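You operate a simulated robot arm through the tools that you are given. There is no shell and no other tool.

You are at the controls of a simulated robot arm. One attempt, no reset.

JOB
Hit the stop button, free it, bring the crank to the bottom, set speed 2 and switch off.

It is judged by the outcome, as a careful person would: the job done as asked, and still so three seconds after it is handed in. It fails if anything else is knocked over, pushed out of place, dropped, spilled or broken.

ROBOT AND FRAMES
A 7-joint arm with a two-finger parallel gripper, fixed in place. Base frame: the origin is at the foot of the arm, x ahead of it, y to its left, z up. Lengths are in m, angles in degrees, forces in N, time in s.
Its first joint turns from -132.0 to 132.0 degrees. Payload 3.91 kg.
The TCP is the grasp point between the finger pads, 0.03 m short of the fingertips. In the tool frame z runs along the fingers and y along their closing line. Largest opening 0.11 m; finger width 0.02, thickness 0.01; the body of the gripper, 0.048 by 0.112 m, starts 0.055 m behind the TCP.
Orientation is told as [roll, pitch, yaw] about the base's x, y, z axes, in that order, counted from this pose: with the fingers straight down and closing along the base's y, the tool's x points along the base's -x, its y along +y and its z along -z.

CONTROLS
- The arm moves only by the tool move_arm. Its argument "steps" is a list of rows, each an object of numbers (a shift or turn left out is 0, a gripper value left out holds the last): "tx", "ty", "tz": the shift along the base's x, y, z in units of 150 mm (1.0 is 150 mm); "wx", "wy", "wz": the turn, a rotation vector about the base's x, y, z in units of 60 degrees (1.0 is 60 degrees); "gripper": the finger opening in m, from 0 to 0.11. In form: [{"tx": .., "ty": .., "tz": .., "wx": .., "wy": .., "wz": .., "gripper": ..}, ...]. A call has 1 to 20 rows; each row is the pose to reach, as a shift and turn from the pose commanded when the call began. A call with a number of a shift or a turn outside -1 to 1 is refused whole. Rows are played at 5 a second. More than 0.05 m and 8.6 degrees between two rows, or a gripper value outside its range, and nothing of the call is played. A pose out of reach is approached as far as the arm can. The call stops where the force on the tool passes 40 N (or 10 N more than at its start, if that is more) or the arm is blocked; 0.2 s more then pass. Each finger travels about 0.108 m/s and halts on what it meets, pressing with about 21 N; the grip force reading is that of the motor and also rises with nothing between the fingers. The clock runs only during rows and for 0.2 s after the last one: add rows that repeat a pose to give the fingers time. The reply holds the time, the measured pose of the TCP, the force on the tool along the base axes, the opening and the grip force, in the units named above and with some noise, with the torque about the TCP (base axes, N m) and any sound that the robot's microphone picked up.
- Cameras (640 x 400 px; columns grow to the right, rows downward): "scene" is fixed at [0.0499, -0.5002, 1.5687]; the picture's right is [0.25, -0.97, 0.00], its down [-0.46, -0.12, -0.88] and it looks along [0.85, 0.22, -0.48] (base axes); focal length 316 px, centre (320, 200). "wrist" rides on the gripper at [0.072, 0.017, -0.103] in the tool frame; the picture's right is [-0.23, 0.97, 0.00], its down [-0.76, -0.18, -0.62] and it looks along [-0.61, -0.14, 0.78] (tool axes); focal length 222 px, centre (320, 200). There is no depth. A picture from a camera that has moved, and an enlarged one, comes with that camera's place and axes in the base frame and with its lens.
- capture(camera): a new picture of that camera. It takes no simulated time.
- inspect(camera, box): a new picture of the part [left, top, right, bottom] of that camera's present view, enlarged. It takes no simulated time.
- close_job(): hands the job in; it is judged then, once.

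Nothing tells you positions but the pictures and the camera data. Unless the task says otherwise, let go and move clear before handing in.

The tools are called after "Request:" as a command line: name --argument value ..., lists and objects as JSON in quotes. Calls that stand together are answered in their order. move_arm: Moves the arm, as the interface text tells. Its arguments: {"type":"object","properties":{"steps":{"type":"array","items":{"type":"object","properties":{"tx":{"type":"number"},"ty":{"type":"number"},"tz":{"type":"number"},"wx":{"type":"number"},"wy":{"type":"number"},"wz":{"type":"number"},"gripper":{"type":"number"}}}}},"required":["steps"]} The other tools are called the same way: capture (camera) takes a picture; inspect (camera, box) takes an enlarged picture of a part of a camera's view; close_job () hands the job in.

At the start:

```text
t: 0.0
eef_pos: [0.5995, -0.0321, 1.2872]
ee_rot: [0.0, 0.1, 0.0]
wrist_force: [0.0, 0.6, 0.6]
moment: [0.02, 0.01, -0.01]
opening: 0.1098
grasp_force: 0.0
```

scene: 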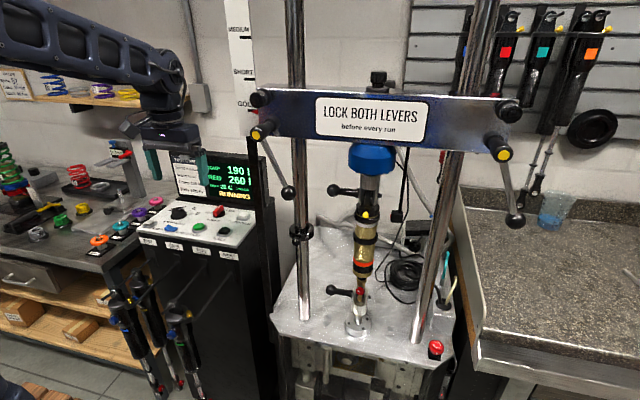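
wrist: 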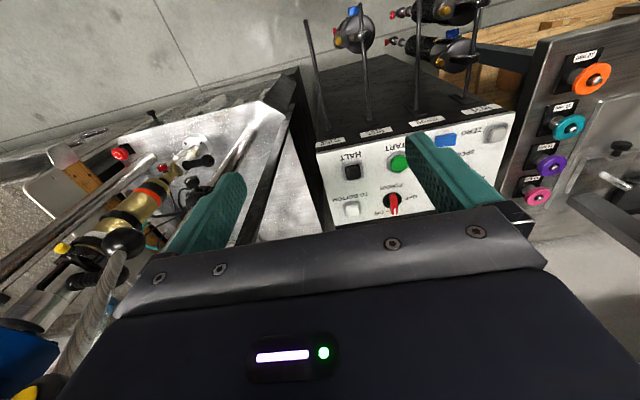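

I see a shock-absorber dyno with a control panel (HALT, START, TO BOTTOM, speed knob, etc.) and a red emergency stop on the machine base. I'll look closer at the panel and the stop button before moving.

Request:
inspect --camera "scene" --box '[120, 140, 280, 260]'

Request:
inspect --camera "wrist" --box '[300, 90, 540, 240]'

Request:
inspect --camera "scene" --box '[320, 240, 480, 400]'

Request:
inspect --camera "scene" --box '[160, 140, 270, 210]'

Request:
inspect --camera "wrist" --box '[0, 90, 260, 290]'

```text
3.33 times, centred on (200, 200) of scene
camera zoom: at [0.0499, -0.5002, 1.5687], right [0.25, -0.97, 0.0], down [-0.46, -0.12, -0.88], along [0.85, 0.22, -0.48], focal length 1053 px, centre (720, 200)
```

zoom: 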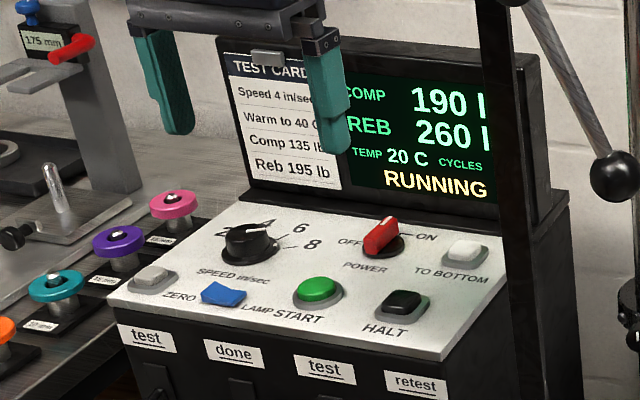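

```text
2.67 times, centred on (420, 165) of wrist
camera zoom: at [0.5262, -0.0164, 1.3922], right [0.23, 0.97, 0.0], down [0.76, -0.18, 0.62], along [0.61, -0.14, -0.78], focal length 592 px, centre (53, 293)
```

zoom: 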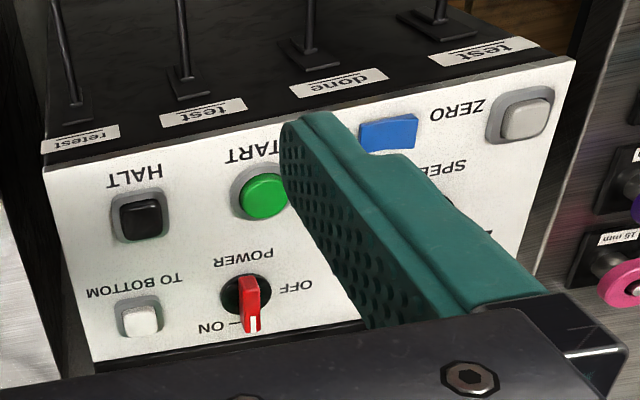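

```text
2.50 times, centred on (400, 320) of scene
camera zoom: at [0.0499, -0.5002, 1.5687], right [0.25, -0.97, 0.0], down [-0.46, -0.12, -0.88], along [0.85, 0.22, -0.48], focal length 790 px, centre (120, -100)
```

zoom: 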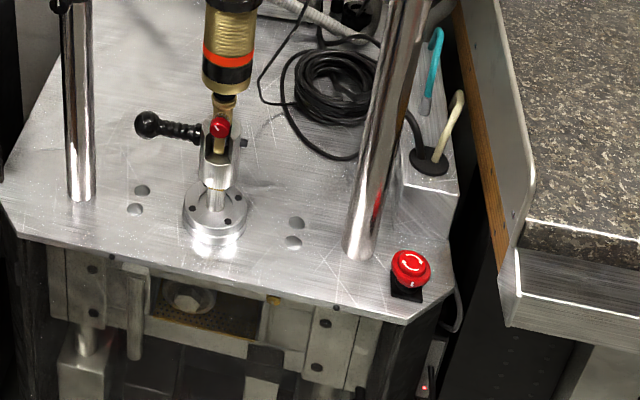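

```text
5.71 times, centred on (215, 175) of scene
camera zoom: at [0.0499, -0.5002, 1.5687], right [0.25, -0.97, 0.0], down [-0.46, -0.12, -0.88], along [0.85, 0.22, -0.48], focal length 1805 px, centre (920, 343)
```

zoom: 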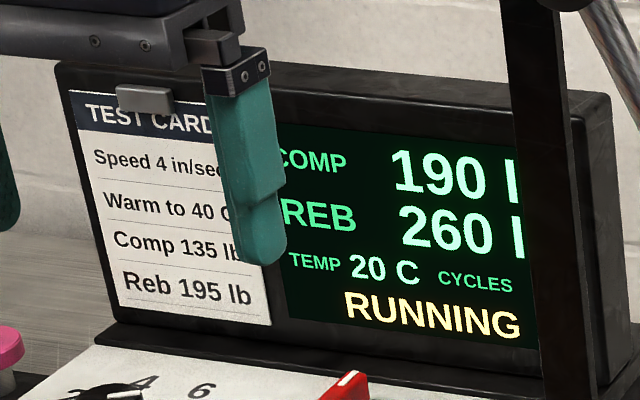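

```text
2.00 times, centred on (130, 190) of wrist
camera zoom: at [0.5262, -0.0164, 1.3922], right [0.23, 0.97, 0.0], down [0.76, -0.18, 0.62], along [0.61, -0.14, -0.78], focal length 444 px, centre (700, 220)
```

zoom: 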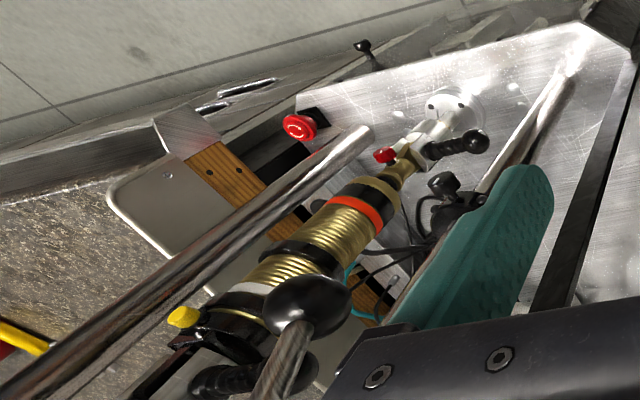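

The machine is running. The red emergency stop sits on the machine base at about (0.69, -0.67, 0.79), close to the right column. The panel is at about x 0.78–0.87, z 1.0. I'll back the arm away from the crossbar levers first, then swing right and down to view the stop button up close.

Request:
move_arm --steps '[{"tx": -0.25, "ty": -0.1}, {"tx": -0.5, "ty": -0.2}, {"tx": -0.75, "ty": -0.4, "tz": -0.1, "wz": -0.1}, {"tx": -0.8, "ty": -0.65, "tz": -0.3, "wz": -0.2}, {"tx": -0.8, "ty": -0.9, "tz": -0.5, "wz": -0.3}, {"tx": -0.8, "ty": -1.0, "tz": -0.7, "wz": -0.3}]'

```text
refused: row 3 steps farther than a row can; nothing moved
```

Row 3 was slightly too long a step, so nothing moved. I'll resend it with smaller rows.

Request:
move_arm --steps '[{"tx": -0.25, "ty": -0.1}, {"tx": -0.5, "ty": -0.2}, {"tx": -0.7, "ty": -0.4, "tz": -0.1, "wz": -0.1}, {"tx": -0.8, "ty": -0.6, "tz": -0.25, "wz": -0.2}, {"tx": -0.8, "ty": -0.82, "tz": -0.45, "wz": -0.3}, {"tx": -0.8, "ty": -1.0, "tz": -0.65, "wz": -0.3}]'

```text
t: 1.4
eef_pos: [0.4824, -0.1861, 1.1877]
ee_rot: [0.1, 0.0, -18.1]
wrist_force: [0.4, -0.7, -0.3]
moment: [0.0, -0.03, 0.01]
opening: 0.1098
grasp_force: 0.1
```

Request:
move_arm --steps '[{"ty": -0.25, "tz": -0.15}, {"ty": -0.5, "tz": -0.3, "wz": -0.1}, {"ty": -0.75, "tz": -0.45, "wz": -0.2}, {"ty": -1.0, "tz": -0.6, "wz": -0.3}]'

Request:
capture --camera "scene"

Request:
capture --camera "wrist"

```text
t: 2.4
eef_pos: [0.483, -0.3354, 1.1018]
ee_rot: [0.0, -0.2, -36.1]
wrist_force: [-0.7, -0.3, 0.1]
moment: [-0.03, -0.02, -0.02]
opening: 0.1099
grasp_force: 0.2
```

```text
taken
```

scene: 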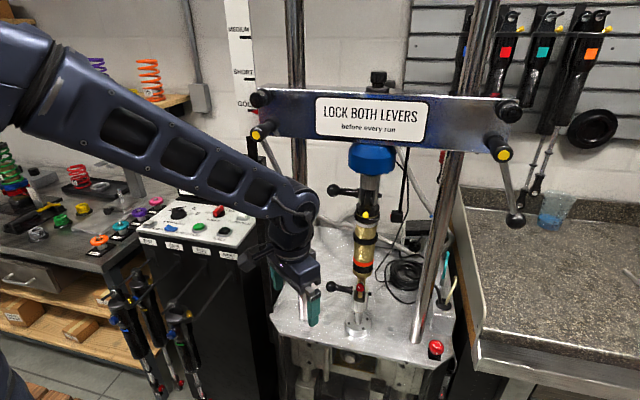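

```text
taken
camera wrist: at [0.4335, -0.2789, 1.2067], right [0.76, 0.65, 0.0], down [0.51, -0.59, 0.62], along [0.41, -0.47, -0.78], focal length 222 px, centre (320, 200)
```

wrist: 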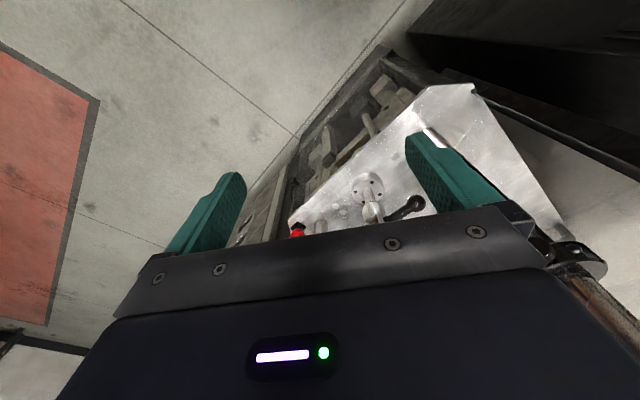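

The gripper is clear of the levers, and the stop button is partly visible. I'll move closer and lower, still inboard of the machine, to measure the button and the column.

Request:
move_arm --steps '[{"tx": 0.1, "ty": -0.25, "tz": -0.1}, {"tx": 0.2, "ty": -0.5, "tz": -0.2, "wz": -0.1}, {"tx": 0.3, "ty": -0.75, "tz": -0.3, "wz": -0.1}, {"tx": 0.4, "ty": -1.0, "tz": -0.4, "wz": -0.1}, {"tx": 0.4, "ty": -1.0, "tz": -0.4, "wz": -0.1}]'

Request:
capture --camera "wrist"

Request:
capture --camera "scene"

```text
t: 3.6
eef_pos: [0.5426, -0.4837, 1.0401]
ee_rot: [0.0, 0.0, -42.0]
wrist_force: [1.4, 0.0, 0.1]
moment: [0.01, -0.04, 0.04]
opening: 0.1101
grasp_force: 0.0
```

```text
taken
camera wrist: at [0.4995, -0.4227, 1.145], right [0.82, 0.57, 0.0], down [0.45, -0.64, 0.62], along [0.36, -0.51, -0.78], focal length 222 px, centre (320, 200)
```

wrist: 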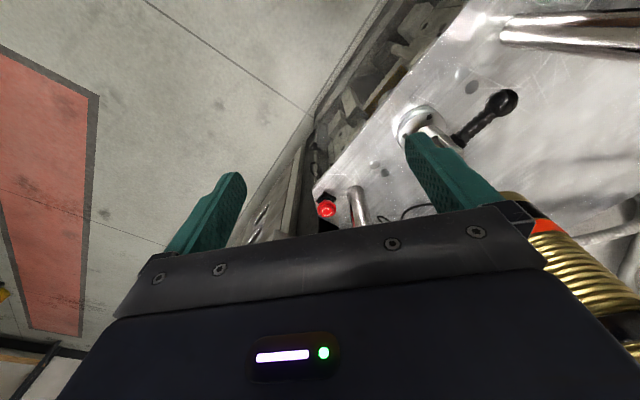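

```text
taken
```

scene: 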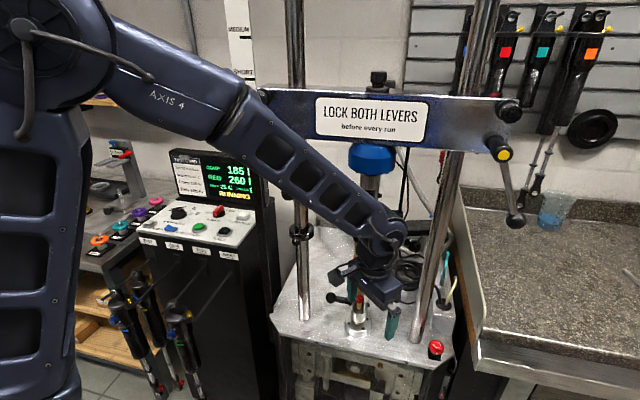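

Request:
inspect --camera "wrist" --box '[280, 170, 390, 240]'

Request:
inspect --camera "scene" --box '[400, 310, 470, 370]'

Request:
inspect --camera "scene" --box '[130, 140, 270, 240]'

```text
5.71 times, centred on (335, 205) of wrist
camera zoom: at [0.4995, -0.4227, 1.145], right [0.82, 0.57, 0.0], down [0.45, -0.64, 0.62], along [0.36, -0.51, -0.78], focal length 1269 px, centre (234, 171)
```

zoom: 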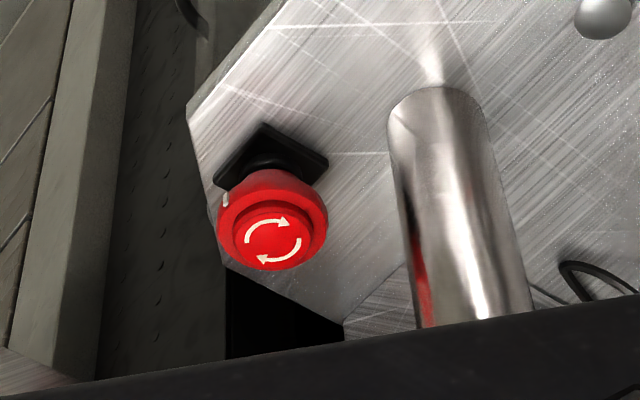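

```text
6.67 times, centred on (435, 340) of scene
camera zoom: at [0.0499, -0.5002, 1.5687], right [0.25, -0.97, 0.0], down [-0.46, -0.12, -0.88], along [0.85, 0.22, -0.48], focal length 2105 px, centre (-447, -733)
```

zoom: 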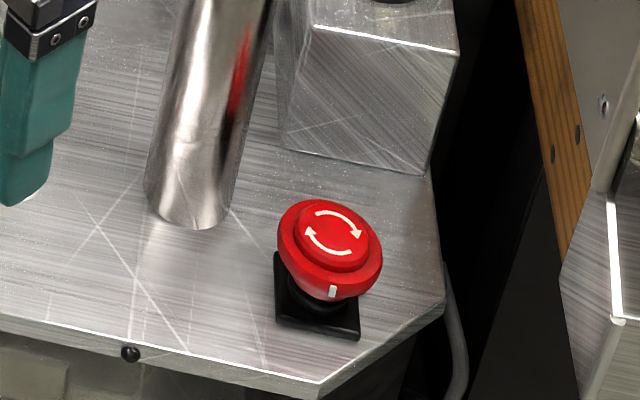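

```text
4.00 times, centred on (200, 190) of scene
camera zoom: at [0.0499, -0.5002, 1.5687], right [0.25, -0.97, 0.0], down [-0.46, -0.12, -0.88], along [0.85, 0.22, -0.48], focal length 1263 px, centre (800, 240)
```

zoom: 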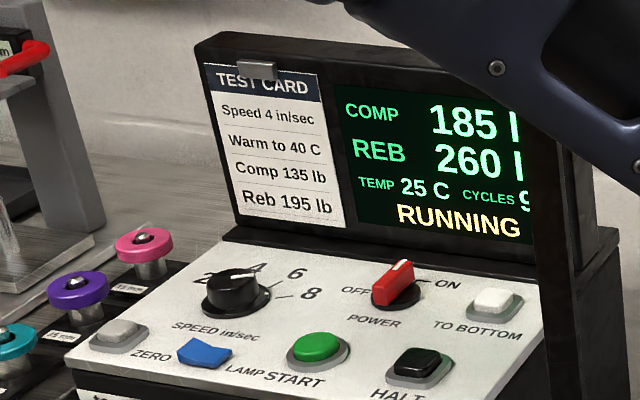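

The stop button is a twist-to-release mushroom with clockwise arrows, about 43 mm wide, top at about (0.686, -0.668, 0.80). The column is about 0.07 m from it, on the +x+y side. I'll turn the gripper so its closing line runs across that direction, which keeps the body off the column, and move nearer at height.

Request:
move_arm --steps '[{"wz": 0.125, "gripper": 0.07}, {"tx": 0.07, "ty": -0.08, "tz": -0.05, "wz": 0.25}, {"tx": 0.14, "ty": -0.16, "tz": -0.1, "wz": 0.375}, {"tx": 0.21, "ty": -0.24, "tz": -0.15, "wz": 0.5}, {"tx": 0.28, "ty": -0.32, "tz": -0.2, "wz": 0.625}, {"tx": 0.35, "ty": -0.4, "tz": -0.25, "wz": 0.75}, {"tx": 0.42, "ty": -0.48, "tz": -0.3, "wz": 0.875}, {"tx": 0.47, "ty": -0.55, "tz": -0.3, "wz": 1.0}, {"tx": 0.47, "ty": -0.55, "tz": -0.3, "wz": 1.0}]'

Request:
capture --camera "wrist"

Request:
capture --camera "scene"

```text
t: 5.6
eef_pos: [0.6091, -0.5671, 0.9959]
ee_rot: [0.0, -0.1, 18.1]
wrist_force: [0.4, -0.6, -0.4]
moment: [0.01, 0.0, -0.02]
opening: 0.0698
grasp_force: 0.1
```

```text
taken
camera wrist: at [0.5356, -0.573, 1.1004], right [-0.09, 1.0, 0.0], down [0.78, 0.07, 0.62], along [0.62, 0.05, -0.78], focal length 222 px, centre (320, 200)
```

wrist: 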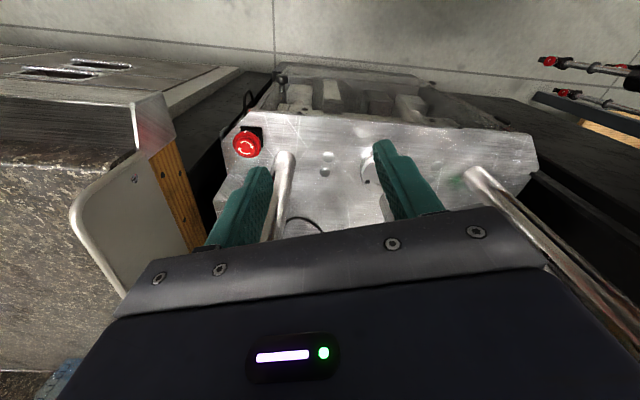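

```text
taken
```

scene: 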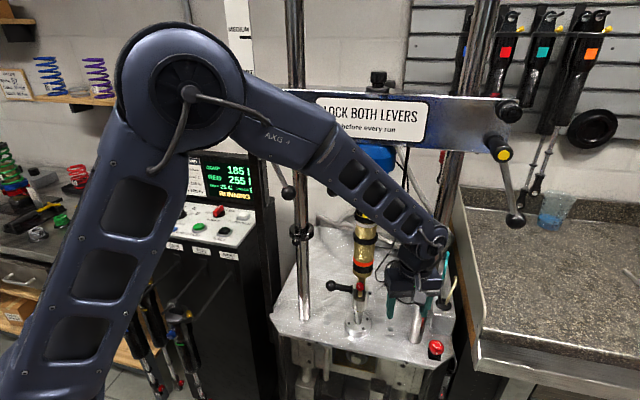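

Request:
inspect --camera "wrist" --box '[190, 100, 310, 220]'

Request:
inspect --camera "scene" --box '[360, 220, 490, 380]'

```text
3.33 times, centred on (250, 160) of wrist
camera zoom: at [0.5356, -0.573, 1.1004], right [-0.09, 1.0, 0.0], down [0.78, 0.07, 0.62], along [0.62, 0.05, -0.78], focal length 740 px, centre (553, 333)
```

zoom: 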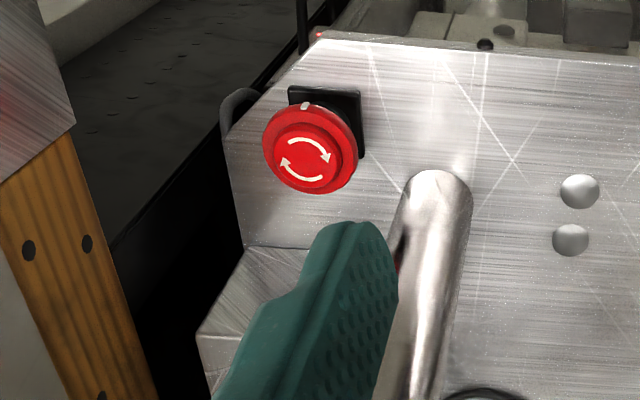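

```text
2.50 times, centred on (425, 300) of scene
camera zoom: at [0.0499, -0.5002, 1.5687], right [0.25, -0.97, 0.0], down [-0.46, -0.12, -0.88], along [0.85, 0.22, -0.48], focal length 790 px, centre (58, -50)
```

zoom: 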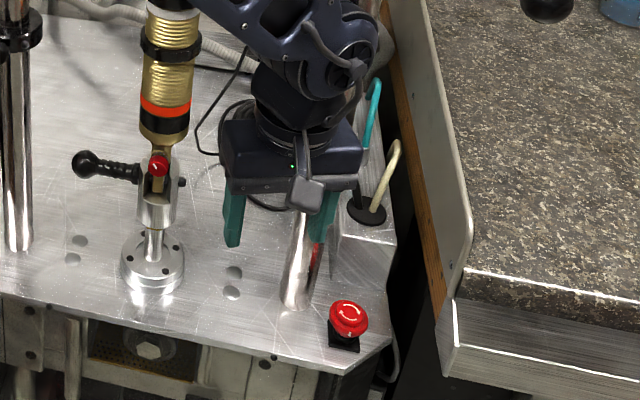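

The button top is at about (0.683, -0.666, 0.804), and the bench's side plate is near y -0.745. I'll hover directly above the button with the closing line turned clear of the column and the fingers closed for pressing.

Request:
move_arm --steps '[{"tx": 0.08, "ty": -0.11, "tz": -0.08, "wz": 0.1, "gripper": 0.0}, {"tx": 0.16, "ty": -0.22, "tz": -0.16, "wz": 0.2}, {"tx": 0.24, "ty": -0.33, "tz": -0.24, "wz": 0.3}, {"tx": 0.32, "ty": -0.44, "tz": -0.32, "wz": 0.4}, {"tx": 0.4, "ty": -0.55, "tz": -0.4, "wz": 0.5}, {"tx": 0.493, "ty": -0.659, "tz": -0.5, "wz": 0.6}, {"tx": 0.493, "ty": -0.659, "tz": -0.64, "wz": 0.63}, {"tx": 0.493, "ty": -0.659, "tz": -0.64, "wz": 0.63}]'

Request:
capture --camera "wrist"

Request:
inspect --camera "scene" --box '[360, 220, 490, 380]'

```text
t: 7.4
eef_pos: [0.6836, -0.6632, 0.9006]
ee_rot: [0.0, 0.0, 55.8]
wrist_force: [-0.3, -0.3, -0.2]
moment: [0.01, -0.01, 0.03]
opening: 0.0
grasp_force: 20.9
```

```text
taken
camera wrist: at [0.6277, -0.7139, 1.004], right [-0.68, 0.73, 0.0], down [0.57, 0.53, 0.62], along [0.46, 0.42, -0.78], focal length 222 px, centre (320, 200)
```

wrist: 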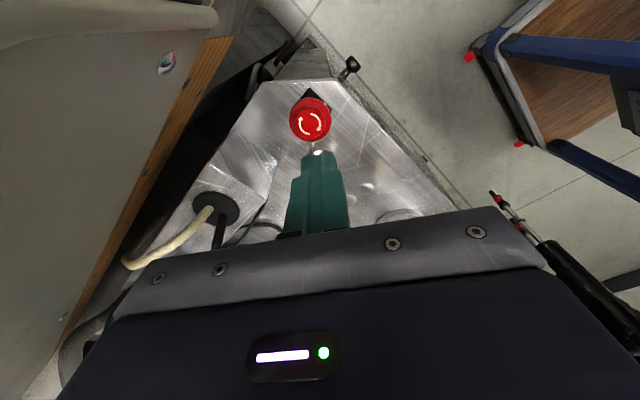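

```text
2.50 times, centred on (425, 300) of scene
camera zoom: at [0.0499, -0.5002, 1.5687], right [0.25, -0.97, 0.0], down [-0.46, -0.12, -0.88], along [0.85, 0.22, -0.48], focal length 790 px, centre (58, -50)
```

zoom: 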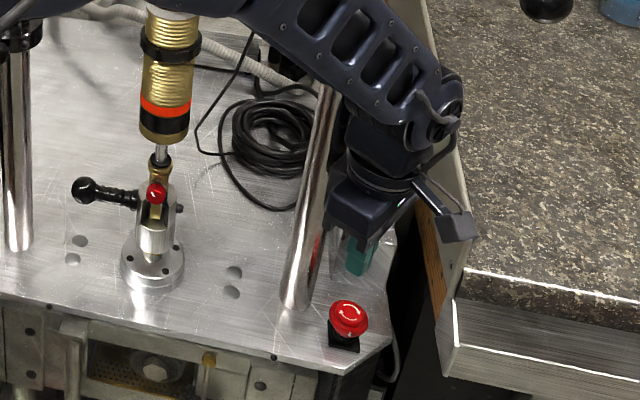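

Request:
inspect --camera "wrist" --box '[250, 80, 380, 200]'

```text
3.33 times, centred on (315, 140) of wrist
camera zoom: at [0.6277, -0.7139, 1.004], right [-0.68, 0.73, 0.0], down [0.57, 0.53, 0.62], along [0.46, 0.42, -0.78], focal length 740 px, centre (337, 400)
```

zoom: 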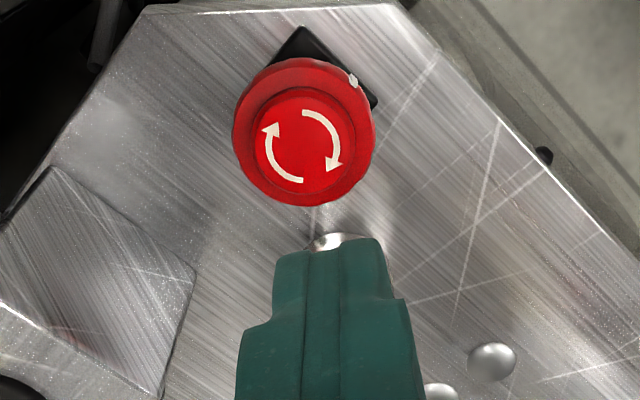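

The closed fingertips are almost over the button, which I now place at about (0.686, -0.672, 0.803). I'll shift a few millimetres and press straight down in small rows, relying on the force stop.

Request:
move_arm --steps '[{"tx": 0.025, "ty": -0.053, "tz": -0.1}, {"tx": 0.025, "ty": -0.053, "tz": -0.25}, {"tx": 0.025, "ty": -0.053, "tz": -0.37}, {"tx": 0.025, "ty": -0.053, "tz": -0.4}, {"tx": 0.025, "ty": -0.053, "tz": -0.42}, {"tx": 0.025, "ty": -0.053, "tz": -0.44}, {"tx": 0.025, "ty": -0.053, "tz": -0.46}, {"tx": 0.025, "ty": -0.053, "tz": -0.48}, {"tx": 0.025, "ty": -0.053, "tz": -0.5}]'

Request:
inspect --camera "scene" --box '[360, 260, 490, 380]'

Request:
inspect --camera "scene" --box '[130, 140, 270, 240]'

```text
t: 9.4
eef_pos: [0.6868, -0.6726, 0.8244]
ee_rot: [0.0, 0.1, 55.8]
wrist_force: [0.1, 0.3, 0.5]
moment: [0.0, 0.02, 0.0]
opening: 0.0001
grasp_force: 20.5
```

```text
3.33 times, centred on (425, 320) of scene
camera zoom: at [0.0499, -0.5002, 1.5687], right [0.25, -0.97, 0.0], down [-0.46, -0.12, -0.88], along [0.85, 0.22, -0.48], focal length 1053 px, centre (-30, -200)
```

zoom: 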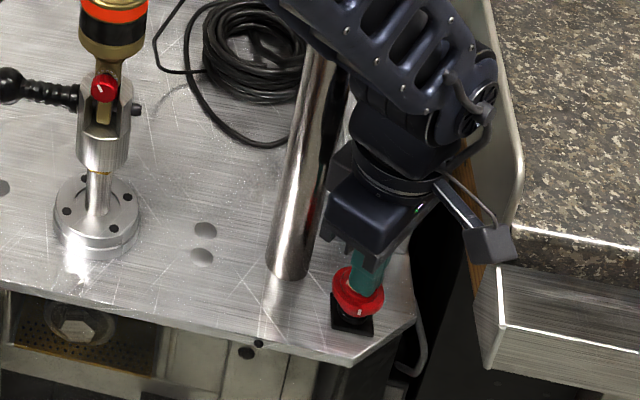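

```text
4.00 times, centred on (200, 190) of scene
camera zoom: at [0.0499, -0.5002, 1.5687], right [0.25, -0.97, 0.0], down [-0.46, -0.12, -0.88], along [0.85, 0.22, -0.48], focal length 1263 px, centre (800, 240)
```

zoom: 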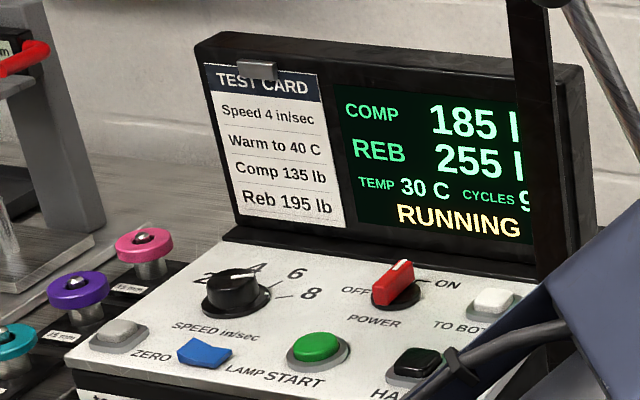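

There's no contact yet and the display still shows RUNNING, so the cap top is slightly lower than I estimated. I'll keep going down in small rows.

Request:
move_arm --steps '[{"tz": -0.015}, {"tz": -0.03}, {"tz": -0.045}, {"tz": -0.06}, {"tz": -0.075}, {"tz": -0.09}, {"tz": -0.105}]'

Request:
inspect --camera "scene" --box '[360, 260, 490, 380]'

Request:
inspect --camera "scene" --box '[130, 140, 270, 240]'

```text
t: 10.6
eef_pos: [0.6884, -0.6732, 0.8183]
ee_rot: [-0.3, 0.0, 55.6]
wrist_force: [-8.0, 7.3, 17.2]
moment: [0.35, 0.17, 0.06]
opening: 0.0
grasp_force: 20.9
heard: click
stopped in row 6: the force on the tool passed its limit at 44 N (the readings are from after the stop); the commanded pose is now the measured one
```

```text
3.33 times, centred on (425, 320) of scene
camera zoom: at [0.0499, -0.5002, 1.5687], right [0.25, -0.97, 0.0], down [-0.46, -0.12, -0.88], along [0.85, 0.22, -0.48], focal length 1053 px, centre (-30, -200)
```

zoom: 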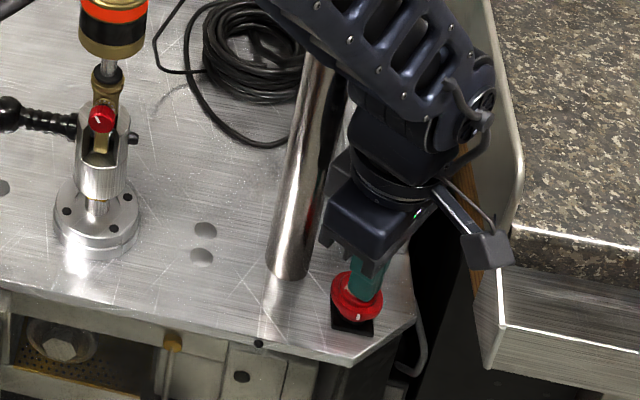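

```text
4.00 times, centred on (200, 190) of scene
camera zoom: at [0.0499, -0.5002, 1.5687], right [0.25, -0.97, 0.0], down [-0.46, -0.12, -0.88], along [0.85, 0.22, -0.48], focal length 1263 px, centre (800, 240)
```

zoom: 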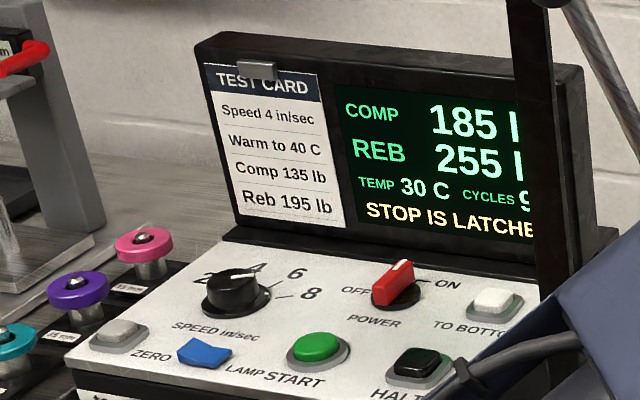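

The display now reads STOP IS LATCHED. Next I'll rise, open the fingers and check the centring before gripping the cap.

Request:
move_arm --steps '[{"tz": 0.1}, {"tz": 0.25}, {"tz": 0.4}, {"tz": 0.4, "gripper": 0.07}, {"tz": 0.4, "gripper": 0.07}, {"tz": 0.4, "gripper": 0.07}]'

Request:
inspect --camera "wrist" --box '[220, 60, 420, 240]'

Request:
inspect --camera "scene" --box '[360, 260, 490, 380]'

```text
t: 12.0
eef_pos: [0.6876, -0.6732, 0.8755]
ee_rot: [-0.1, 0.2, 55.7]
wrist_force: [-0.1, 0.4, -0.1]
moment: [-0.02, 0.03, -0.03]
opening: 0.0701
grasp_force: 0.1
```

```text
2.22 times, centred on (320, 150) of wrist
camera zoom: at [0.6331, -0.7231, 0.98], right [-0.68, 0.74, 0.0], down [0.57, 0.53, 0.62], along [0.46, 0.42, -0.78], focal length 494 px, centre (320, 311)
```

zoom: 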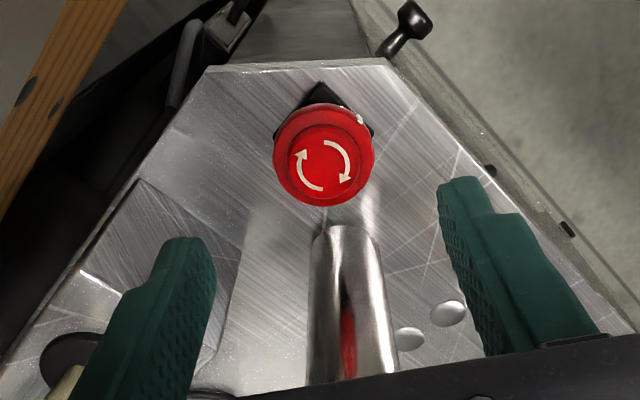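

```text
3.33 times, centred on (425, 320) of scene
camera zoom: at [0.0499, -0.5002, 1.5687], right [0.25, -0.97, 0.0], down [-0.46, -0.12, -0.88], along [0.85, 0.22, -0.48], focal length 1053 px, centre (-30, -200)
```

zoom: 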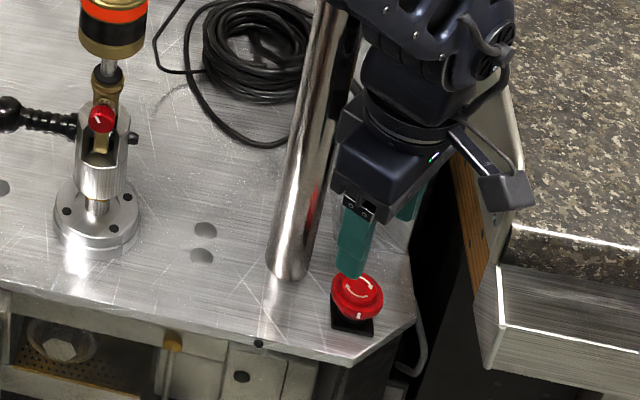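

The cap is centred between the open fingers to within a few millimetres. I'll lower the fingers around it and close gently.

Request:
move_arm --steps '[{"tx": 0.007, "ty": 0.02, "tz": -0.1}, {"tx": 0.007, "ty": 0.02, "tz": -0.2}, {"tx": 0.007, "ty": 0.02, "tz": -0.3}, {"tx": 0.007, "ty": 0.02, "tz": -0.4}, {"tx": 0.007, "ty": 0.02, "tz": -0.46}, {"tx": 0.007, "ty": 0.02, "tz": -0.505}, {"tx": 0.007, "ty": 0.02, "tz": -0.505, "gripper": 0.03}, {"tx": 0.007, "ty": 0.02, "tz": -0.505, "gripper": 0.03}, {"tx": 0.007, "ty": 0.02, "tz": -0.505, "gripper": 0.03}]'

Request:
inspect --camera "wrist" --box '[220, 60, 420, 240]'

Request:
inspect --camera "scene" --box '[360, 260, 490, 380]'

```text
t: 14.0
eef_pos: [0.6888, -0.6692, 0.8021]
ee_rot: [-0.1, 0.0, 55.6]
wrist_force: [0.9, -0.4, -1.4]
moment: [-0.06, -0.05, 0.02]
opening: 0.0416
grasp_force: 45.1
```

```text
2.22 times, centred on (320, 150) of wrist
camera zoom: at [0.6341, -0.7206, 0.9062], right [-0.68, 0.74, 0.0], down [0.57, 0.53, 0.62], along [0.46, 0.42, -0.78], focal length 494 px, centre (320, 311)
```

zoom: 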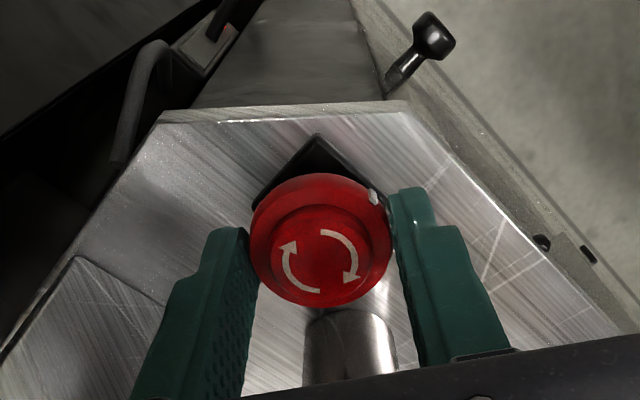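

```text
3.33 times, centred on (425, 320) of scene
camera zoom: at [0.0499, -0.5002, 1.5687], right [0.25, -0.97, 0.0], down [-0.46, -0.12, -0.88], along [0.85, 0.22, -0.48], focal length 1053 px, centre (-30, -200)
```

zoom: 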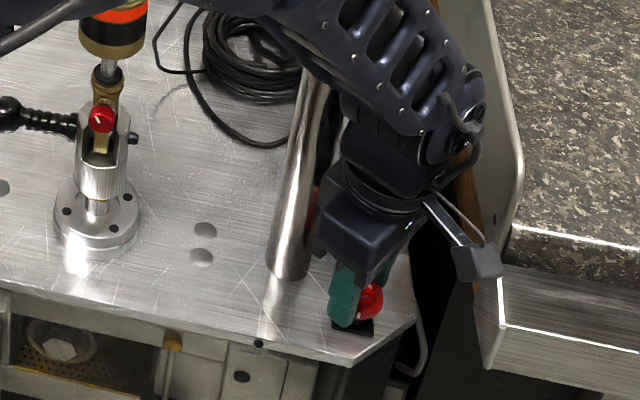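

The cap is gripped at a 41.6 mm opening. I'll twist clockwise, as the arrows show, in small steps and listen for the release.

Request:
move_arm --steps '[{"wz": -0.1}, {"wz": -0.2}, {"wz": -0.3}, {"wz": -0.4}, {"wz": -0.5}, {"wz": -0.6}]'

Request:
inspect --camera "wrist" --box '[220, 60, 420, 240]'

Request:
inspect --camera "scene" --box '[130, 140, 270, 240]'

```text
t: 15.4
eef_pos: [0.6896, -0.6689, 0.8012]
ee_rot: [-0.2, 0.1, 19.8]
wrist_force: [1.1, 0.7, 7.0]
moment: [0.02, 0.19, 0.07]
opening: 0.0414
grasp_force: 45.7
```

```text
2.22 times, centred on (320, 150) of wrist
camera zoom: at [0.6149, -0.6785, 0.9058], right [-0.11, 0.99, 0.0], down [0.78, 0.09, 0.62], along [0.62, 0.07, -0.78], focal length 494 px, centre (320, 311)
```

zoom: 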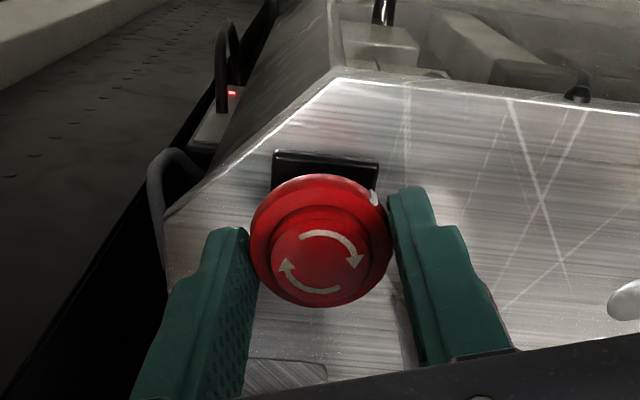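

```text
4.00 times, centred on (200, 190) of scene
camera zoom: at [0.0499, -0.5002, 1.5687], right [0.25, -0.97, 0.0], down [-0.46, -0.12, -0.88], along [0.85, 0.22, -0.48], focal length 1263 px, centre (800, 240)
```

zoom: 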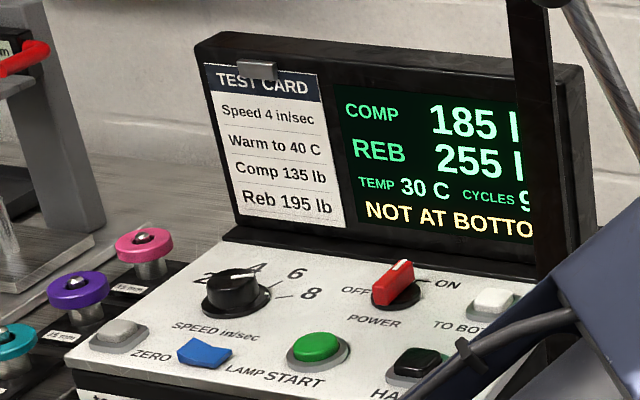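

The display now says NOT AT BOTTOM, so the stop is unlatched. I'll open the fingers and lift straight up clear of it.

Request:
move_arm --steps '[{"gripper": 0.07}, {"gripper": 0.07}, {"gripper": 0.07}, {"tz": 0.1}, {"tz": 0.25}, {"tz": 0.45}, {"tz": 0.7}]'

Request:
inspect --camera "wrist" --box '[220, 60, 420, 240]'

Request:
inspect --camera "scene" --box '[130, 140, 270, 240]'

Request:
capture --camera "scene"

```text
t: 17.0
eef_pos: [0.6885, -0.6706, 0.905]
ee_rot: [0.0, 0.2, 19.6]
wrist_force: [0.5, 0.2, -1.2]
moment: [0.0, 0.03, 0.02]
opening: 0.0698
grasp_force: 0.1
```

```text
2.22 times, centred on (320, 150) of wrist
camera zoom: at [0.614, -0.68, 1.0099], right [-0.12, 0.99, 0.0], down [0.78, 0.09, 0.62], along [0.62, 0.07, -0.78], focal length 494 px, centre (320, 311)
```

zoom: 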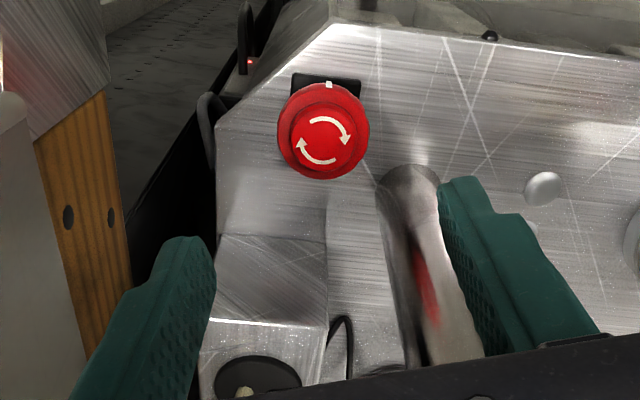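

```text
4.00 times, centred on (200, 190) of scene
camera zoom: at [0.0499, -0.5002, 1.5687], right [0.25, -0.97, 0.0], down [-0.46, -0.12, -0.88], along [0.85, 0.22, -0.48], focal length 1263 px, centre (800, 240)
```

zoom: 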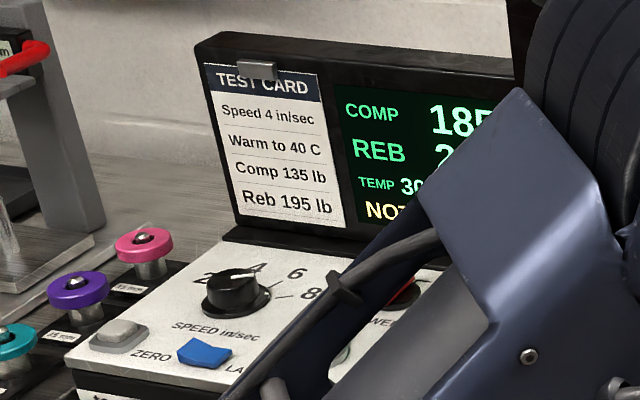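

```text
taken
```

scene: 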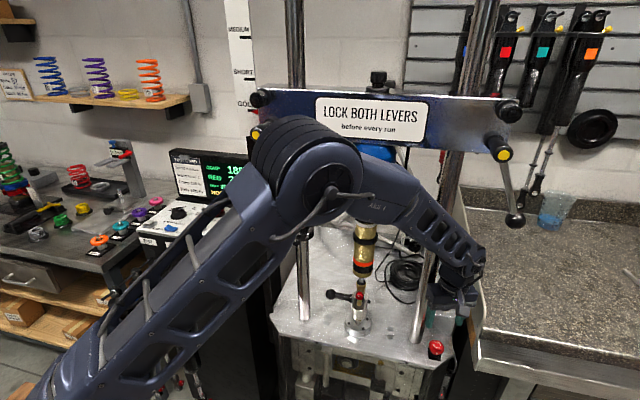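

The stop is released, since the display no longer reads latched and the cap is back up. I'll retrace inboard, away from the column and the levers, and head for the control panel.

Request:
move_arm --steps '[{"tx": -0.17, "ty": 0.18, "tz": 0.1}, {"tx": -0.34, "ty": 0.37, "tz": 0.2}, {"tx": -0.51, "ty": 0.56, "tz": 0.3, "gripper": 0.0}, {"tx": -0.68, "ty": 0.75, "tz": 0.4}, {"tx": -0.85, "ty": 0.93, "tz": 0.5, "wz": -0.05}, {"tx": -1.0, "ty": 1.0, "tz": 0.6, "wz": -0.1}]'

Request:
move_arm --steps '[{"tx": -0.1, "ty": 0.25, "tz": 0.1, "wz": -0.05}, {"tx": -0.2, "ty": 0.5, "tz": 0.2, "wz": -0.1}, {"tx": -0.3, "ty": 0.75, "tz": 0.3, "wz": -0.15}, {"tx": -0.4, "ty": 1.0, "tz": 0.4, "wz": -0.2}]'

Request:
capture --camera "scene"

```text
t: 18.4
eef_pos: [0.5414, -0.5231, 0.9936]
ee_rot: [-0.2, 0.1, 13.7]
wrist_force: [-0.5, -0.1, -0.9]
moment: [-0.01, 0.01, 0.02]
opening: 0.0002
grasp_force: 21.1
```

```text
t: 19.4
eef_pos: [0.4807, -0.372, 1.0547]
ee_rot: [-0.1, 0.1, 1.8]
wrist_force: [-0.2, 0.1, -0.4]
moment: [0.01, 0.0, 0.01]
opening: 0.0002
grasp_force: 21.0
```

```text
taken
```

scene: 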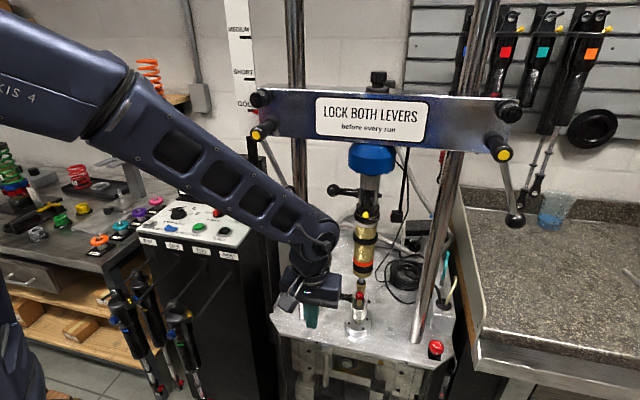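

The path is clear, so I'll continue up and across to a position in front of the panel.

Request:
move_arm --steps '[{"ty": 0.25, "tz": 0.15}, {"ty": 0.5, "tz": 0.3}, {"ty": 0.75, "tz": 0.45}, {"ty": 1.0, "tz": 0.6}]'

Request:
move_arm --steps '[{"tx": 0.05, "ty": 0.3, "tz": 0.05}, {"tx": 0.15, "ty": 0.6, "tz": 0.1}, {"tx": 0.3, "ty": 0.85, "tz": 0.15}, {"tx": 0.5, "ty": 1.0, "tz": 0.2}, {"tx": 0.7, "ty": 1.0, "tz": 0.2, "wz": -0.03}, {"tx": 0.9, "ty": 1.0, "tz": 0.2, "wz": -0.03}, {"tx": 0.9, "ty": 1.0, "tz": 0.2, "wz": -0.03}]'

Request:
capture --camera "scene"

Request:
capture --camera "wrist"

```text
t: 20.4
eef_pos: [0.4804, -0.2215, 1.144]
ee_rot: [-0.1, 0.1, 1.6]
wrist_force: [0.9, -1.1, -1.0]
moment: [0.0, 0.03, 0.0]
opening: 0.0
grasp_force: 21.3
```

```text
t: 22.0
eef_pos: [0.6111, -0.0723, 1.1751]
ee_rot: [-0.2, 0.1, 0.0]
wrist_force: [0.3, -0.4, 0.5]
moment: [-0.02, 0.0, 0.03]
opening: 0.0
grasp_force: 20.9
```

```text
taken
```

scene: 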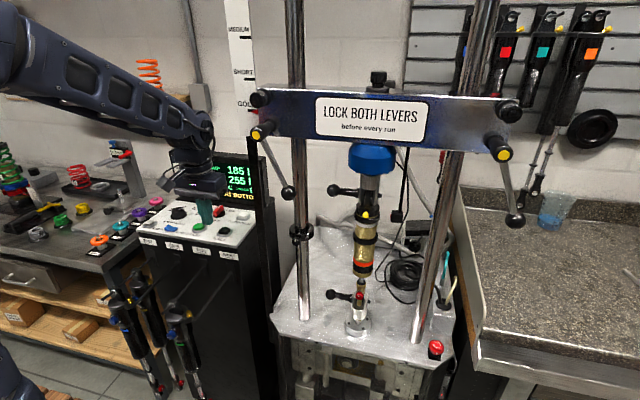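

```text
taken
camera wrist: at [0.5384, -0.0547, 1.2798], right [0.23, 0.97, 0.0], down [0.76, -0.18, 0.62], along [0.61, -0.14, -0.78], focal length 222 px, centre (320, 200)
```

wrist: 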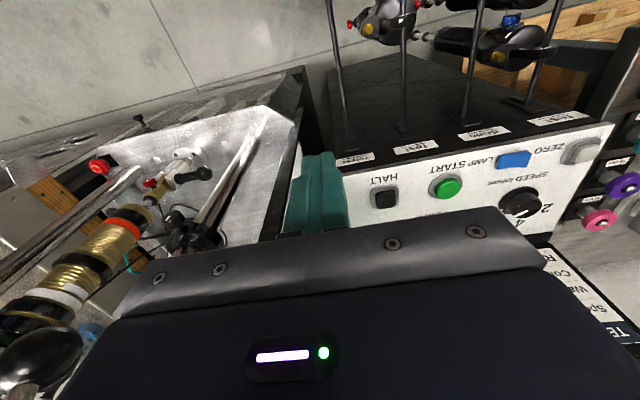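

Request:
inspect --camera "wrist" --box '[340, 120, 620, 250]'

Request:
inspect --camera "scene" --box '[130, 140, 290, 250]'

```text
2.29 times, centred on (480, 185) of wrist
camera zoom: at [0.5384, -0.0547, 1.2798], right [0.23, 0.97, 0.0], down [0.76, -0.18, 0.62], along [0.61, -0.14, -0.78], focal length 508 px, centre (-46, 234)
```

zoom: 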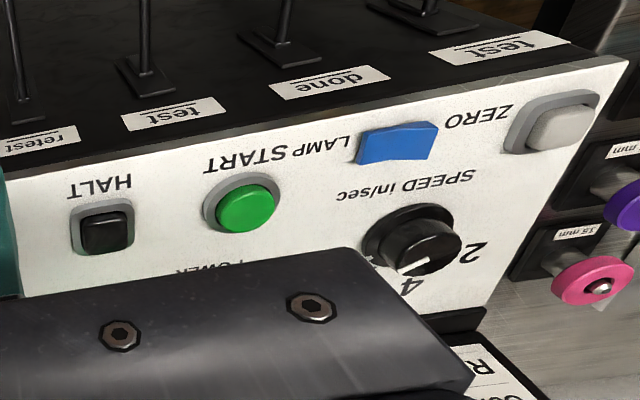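

```text
3.64 times, centred on (210, 195) of scene
camera zoom: at [0.0499, -0.5002, 1.5687], right [0.25, -0.97, 0.0], down [-0.46, -0.12, -0.88], along [0.85, 0.22, -0.48], focal length 1148 px, centre (720, 218)
```

zoom: 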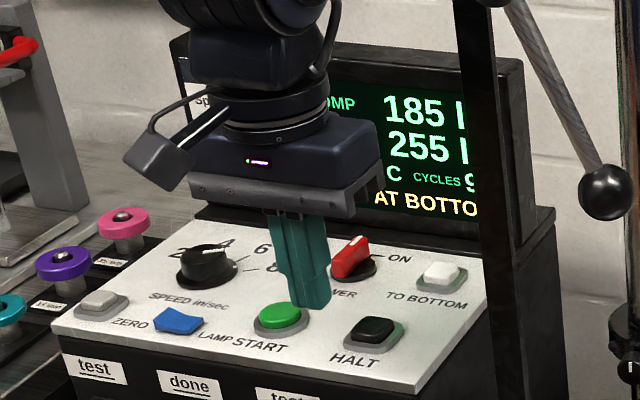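

I'm in front of the panel, and the speed pointer currently points at 4. I'll move over the panel for a close, accurate view of TO BOTTOM, POWER and SPEED.

Request:
move_arm --steps '[{"tx": 0.18, "ty": 0.15, "tz": -0.04}, {"tx": 0.36, "ty": 0.3, "tz": -0.08}, {"tx": 0.54, "ty": 0.45, "tz": -0.12}, {"tx": 0.72, "ty": 0.6, "tz": -0.16}, {"tx": 0.72, "ty": 0.6, "tz": -0.16}]'

Request:
capture --camera "wrist"

Request:
inspect --camera "scene" --box '[130, 140, 290, 250]'

```text
t: 23.2
eef_pos: [0.7198, 0.0192, 1.1526]
ee_rot: [-0.1, 0.1, -0.1]
wrist_force: [-0.6, -0.1, 0.1]
moment: [0.02, -0.01, -0.01]
opening: 0.0001
grasp_force: 21.4
```

```text
taken
camera wrist: at [0.6466, 0.0364, 1.2576], right [0.23, 0.97, 0.0], down [0.76, -0.18, 0.62], along [0.61, -0.14, -0.78], focal length 222 px, centre (320, 200)
```

wrist: 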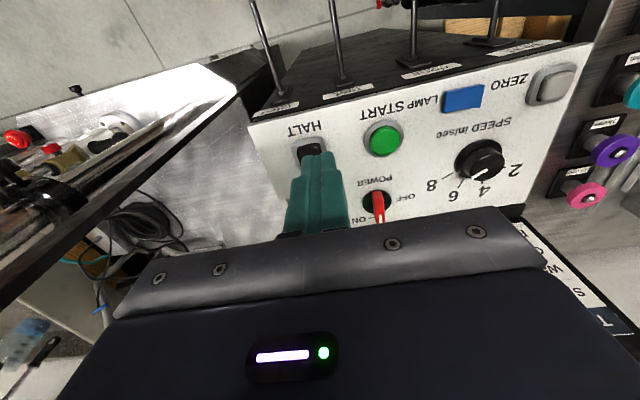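

```text
3.64 times, centred on (210, 195) of scene
camera zoom: at [0.0499, -0.5002, 1.5687], right [0.25, -0.97, 0.0], down [-0.46, -0.12, -0.88], along [0.85, 0.22, -0.48], focal length 1148 px, centre (720, 218)
```

zoom: 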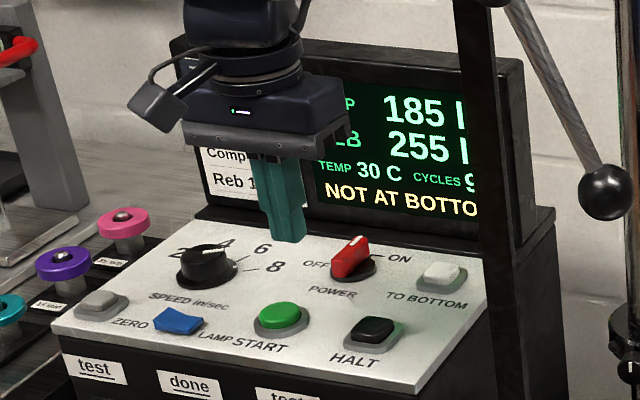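

Request:
inspect --camera "wrist" --box '[250, 60, 430, 240]'

Request:
inspect --camera "wrist" --box '[420, 90, 580, 220]'

```text
2.22 times, centred on (340, 150) of wrist
camera zoom: at [0.6466, 0.0364, 1.2576], right [0.23, 0.97, 0.0], down [0.76, -0.18, 0.62], along [0.61, -0.14, -0.78], focal length 494 px, centre (276, 311)
```

zoom: 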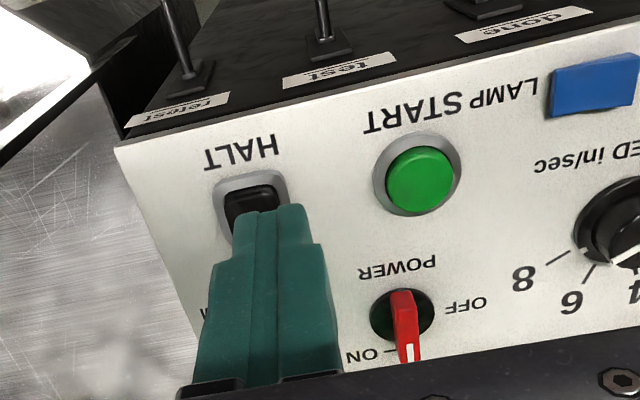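

```text
3.08 times, centred on (500, 155) of wrist
camera zoom: at [0.6466, 0.0364, 1.2576], right [0.23, 0.97, 0.0], down [0.76, -0.18, 0.62], along [0.61, -0.14, -0.78], focal length 684 px, centre (-234, 338)
```

zoom: 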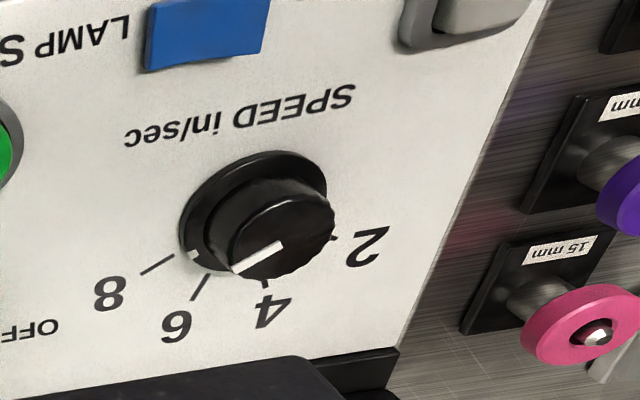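

Request:
inspect --camera "scene" --box '[160, 195, 220, 235]'

Request:
inspect --camera "wrist" --box '[440, 125, 530, 205]'

Request:
inspect --camera "scene" --box '[210, 195, 270, 235]'

```text
10.00 times, centred on (190, 215) of scene
camera zoom: at [0.0499, -0.5002, 1.5687], right [0.25, -0.97, 0.0], down [-0.46, -0.12, -0.88], along [0.85, 0.22, -0.48], focal length 3158 px, centre (1620, 50)
```

zoom: 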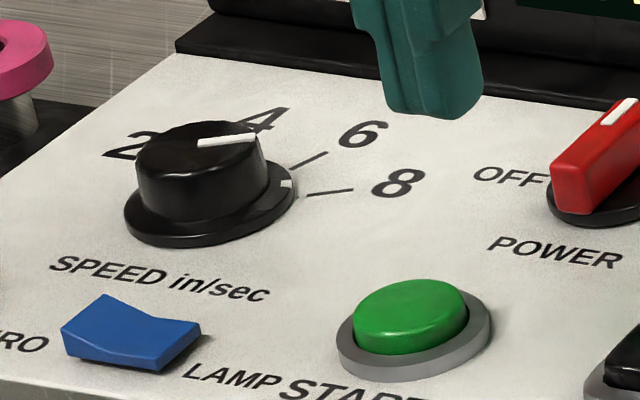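

```text
5.00 times, centred on (485, 165) of wrist
camera zoom: at [0.6466, 0.0364, 1.2576], right [0.23, 0.97, 0.0], down [0.76, -0.18, 0.62], along [0.61, -0.14, -0.78], focal length 1111 px, centre (-505, 375)
```

zoom: 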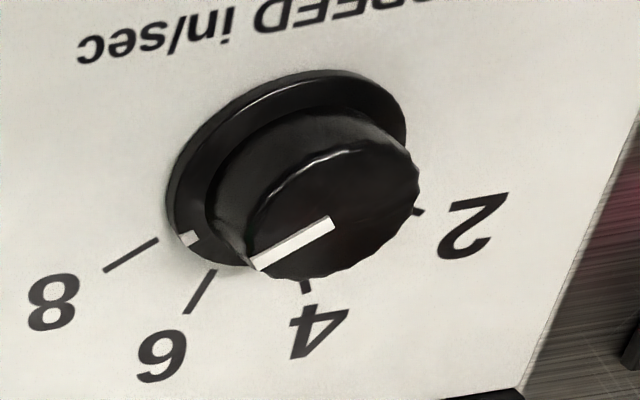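

```text
10.00 times, centred on (240, 215) of scene
camera zoom: at [0.0499, -0.5002, 1.5687], right [0.25, -0.97, 0.0], down [-0.46, -0.12, -0.88], along [0.85, 0.22, -0.48], focal length 3158 px, centre (1120, 50)
```

zoom: 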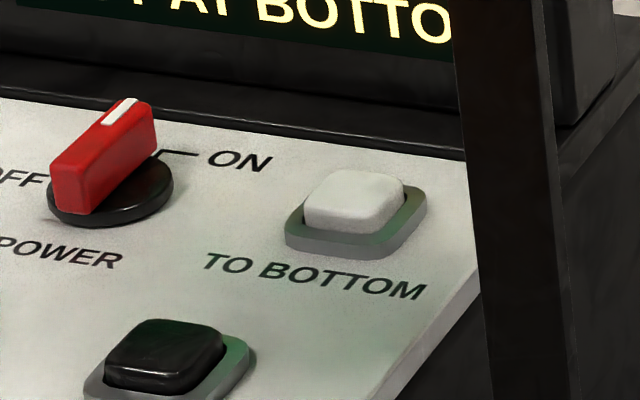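

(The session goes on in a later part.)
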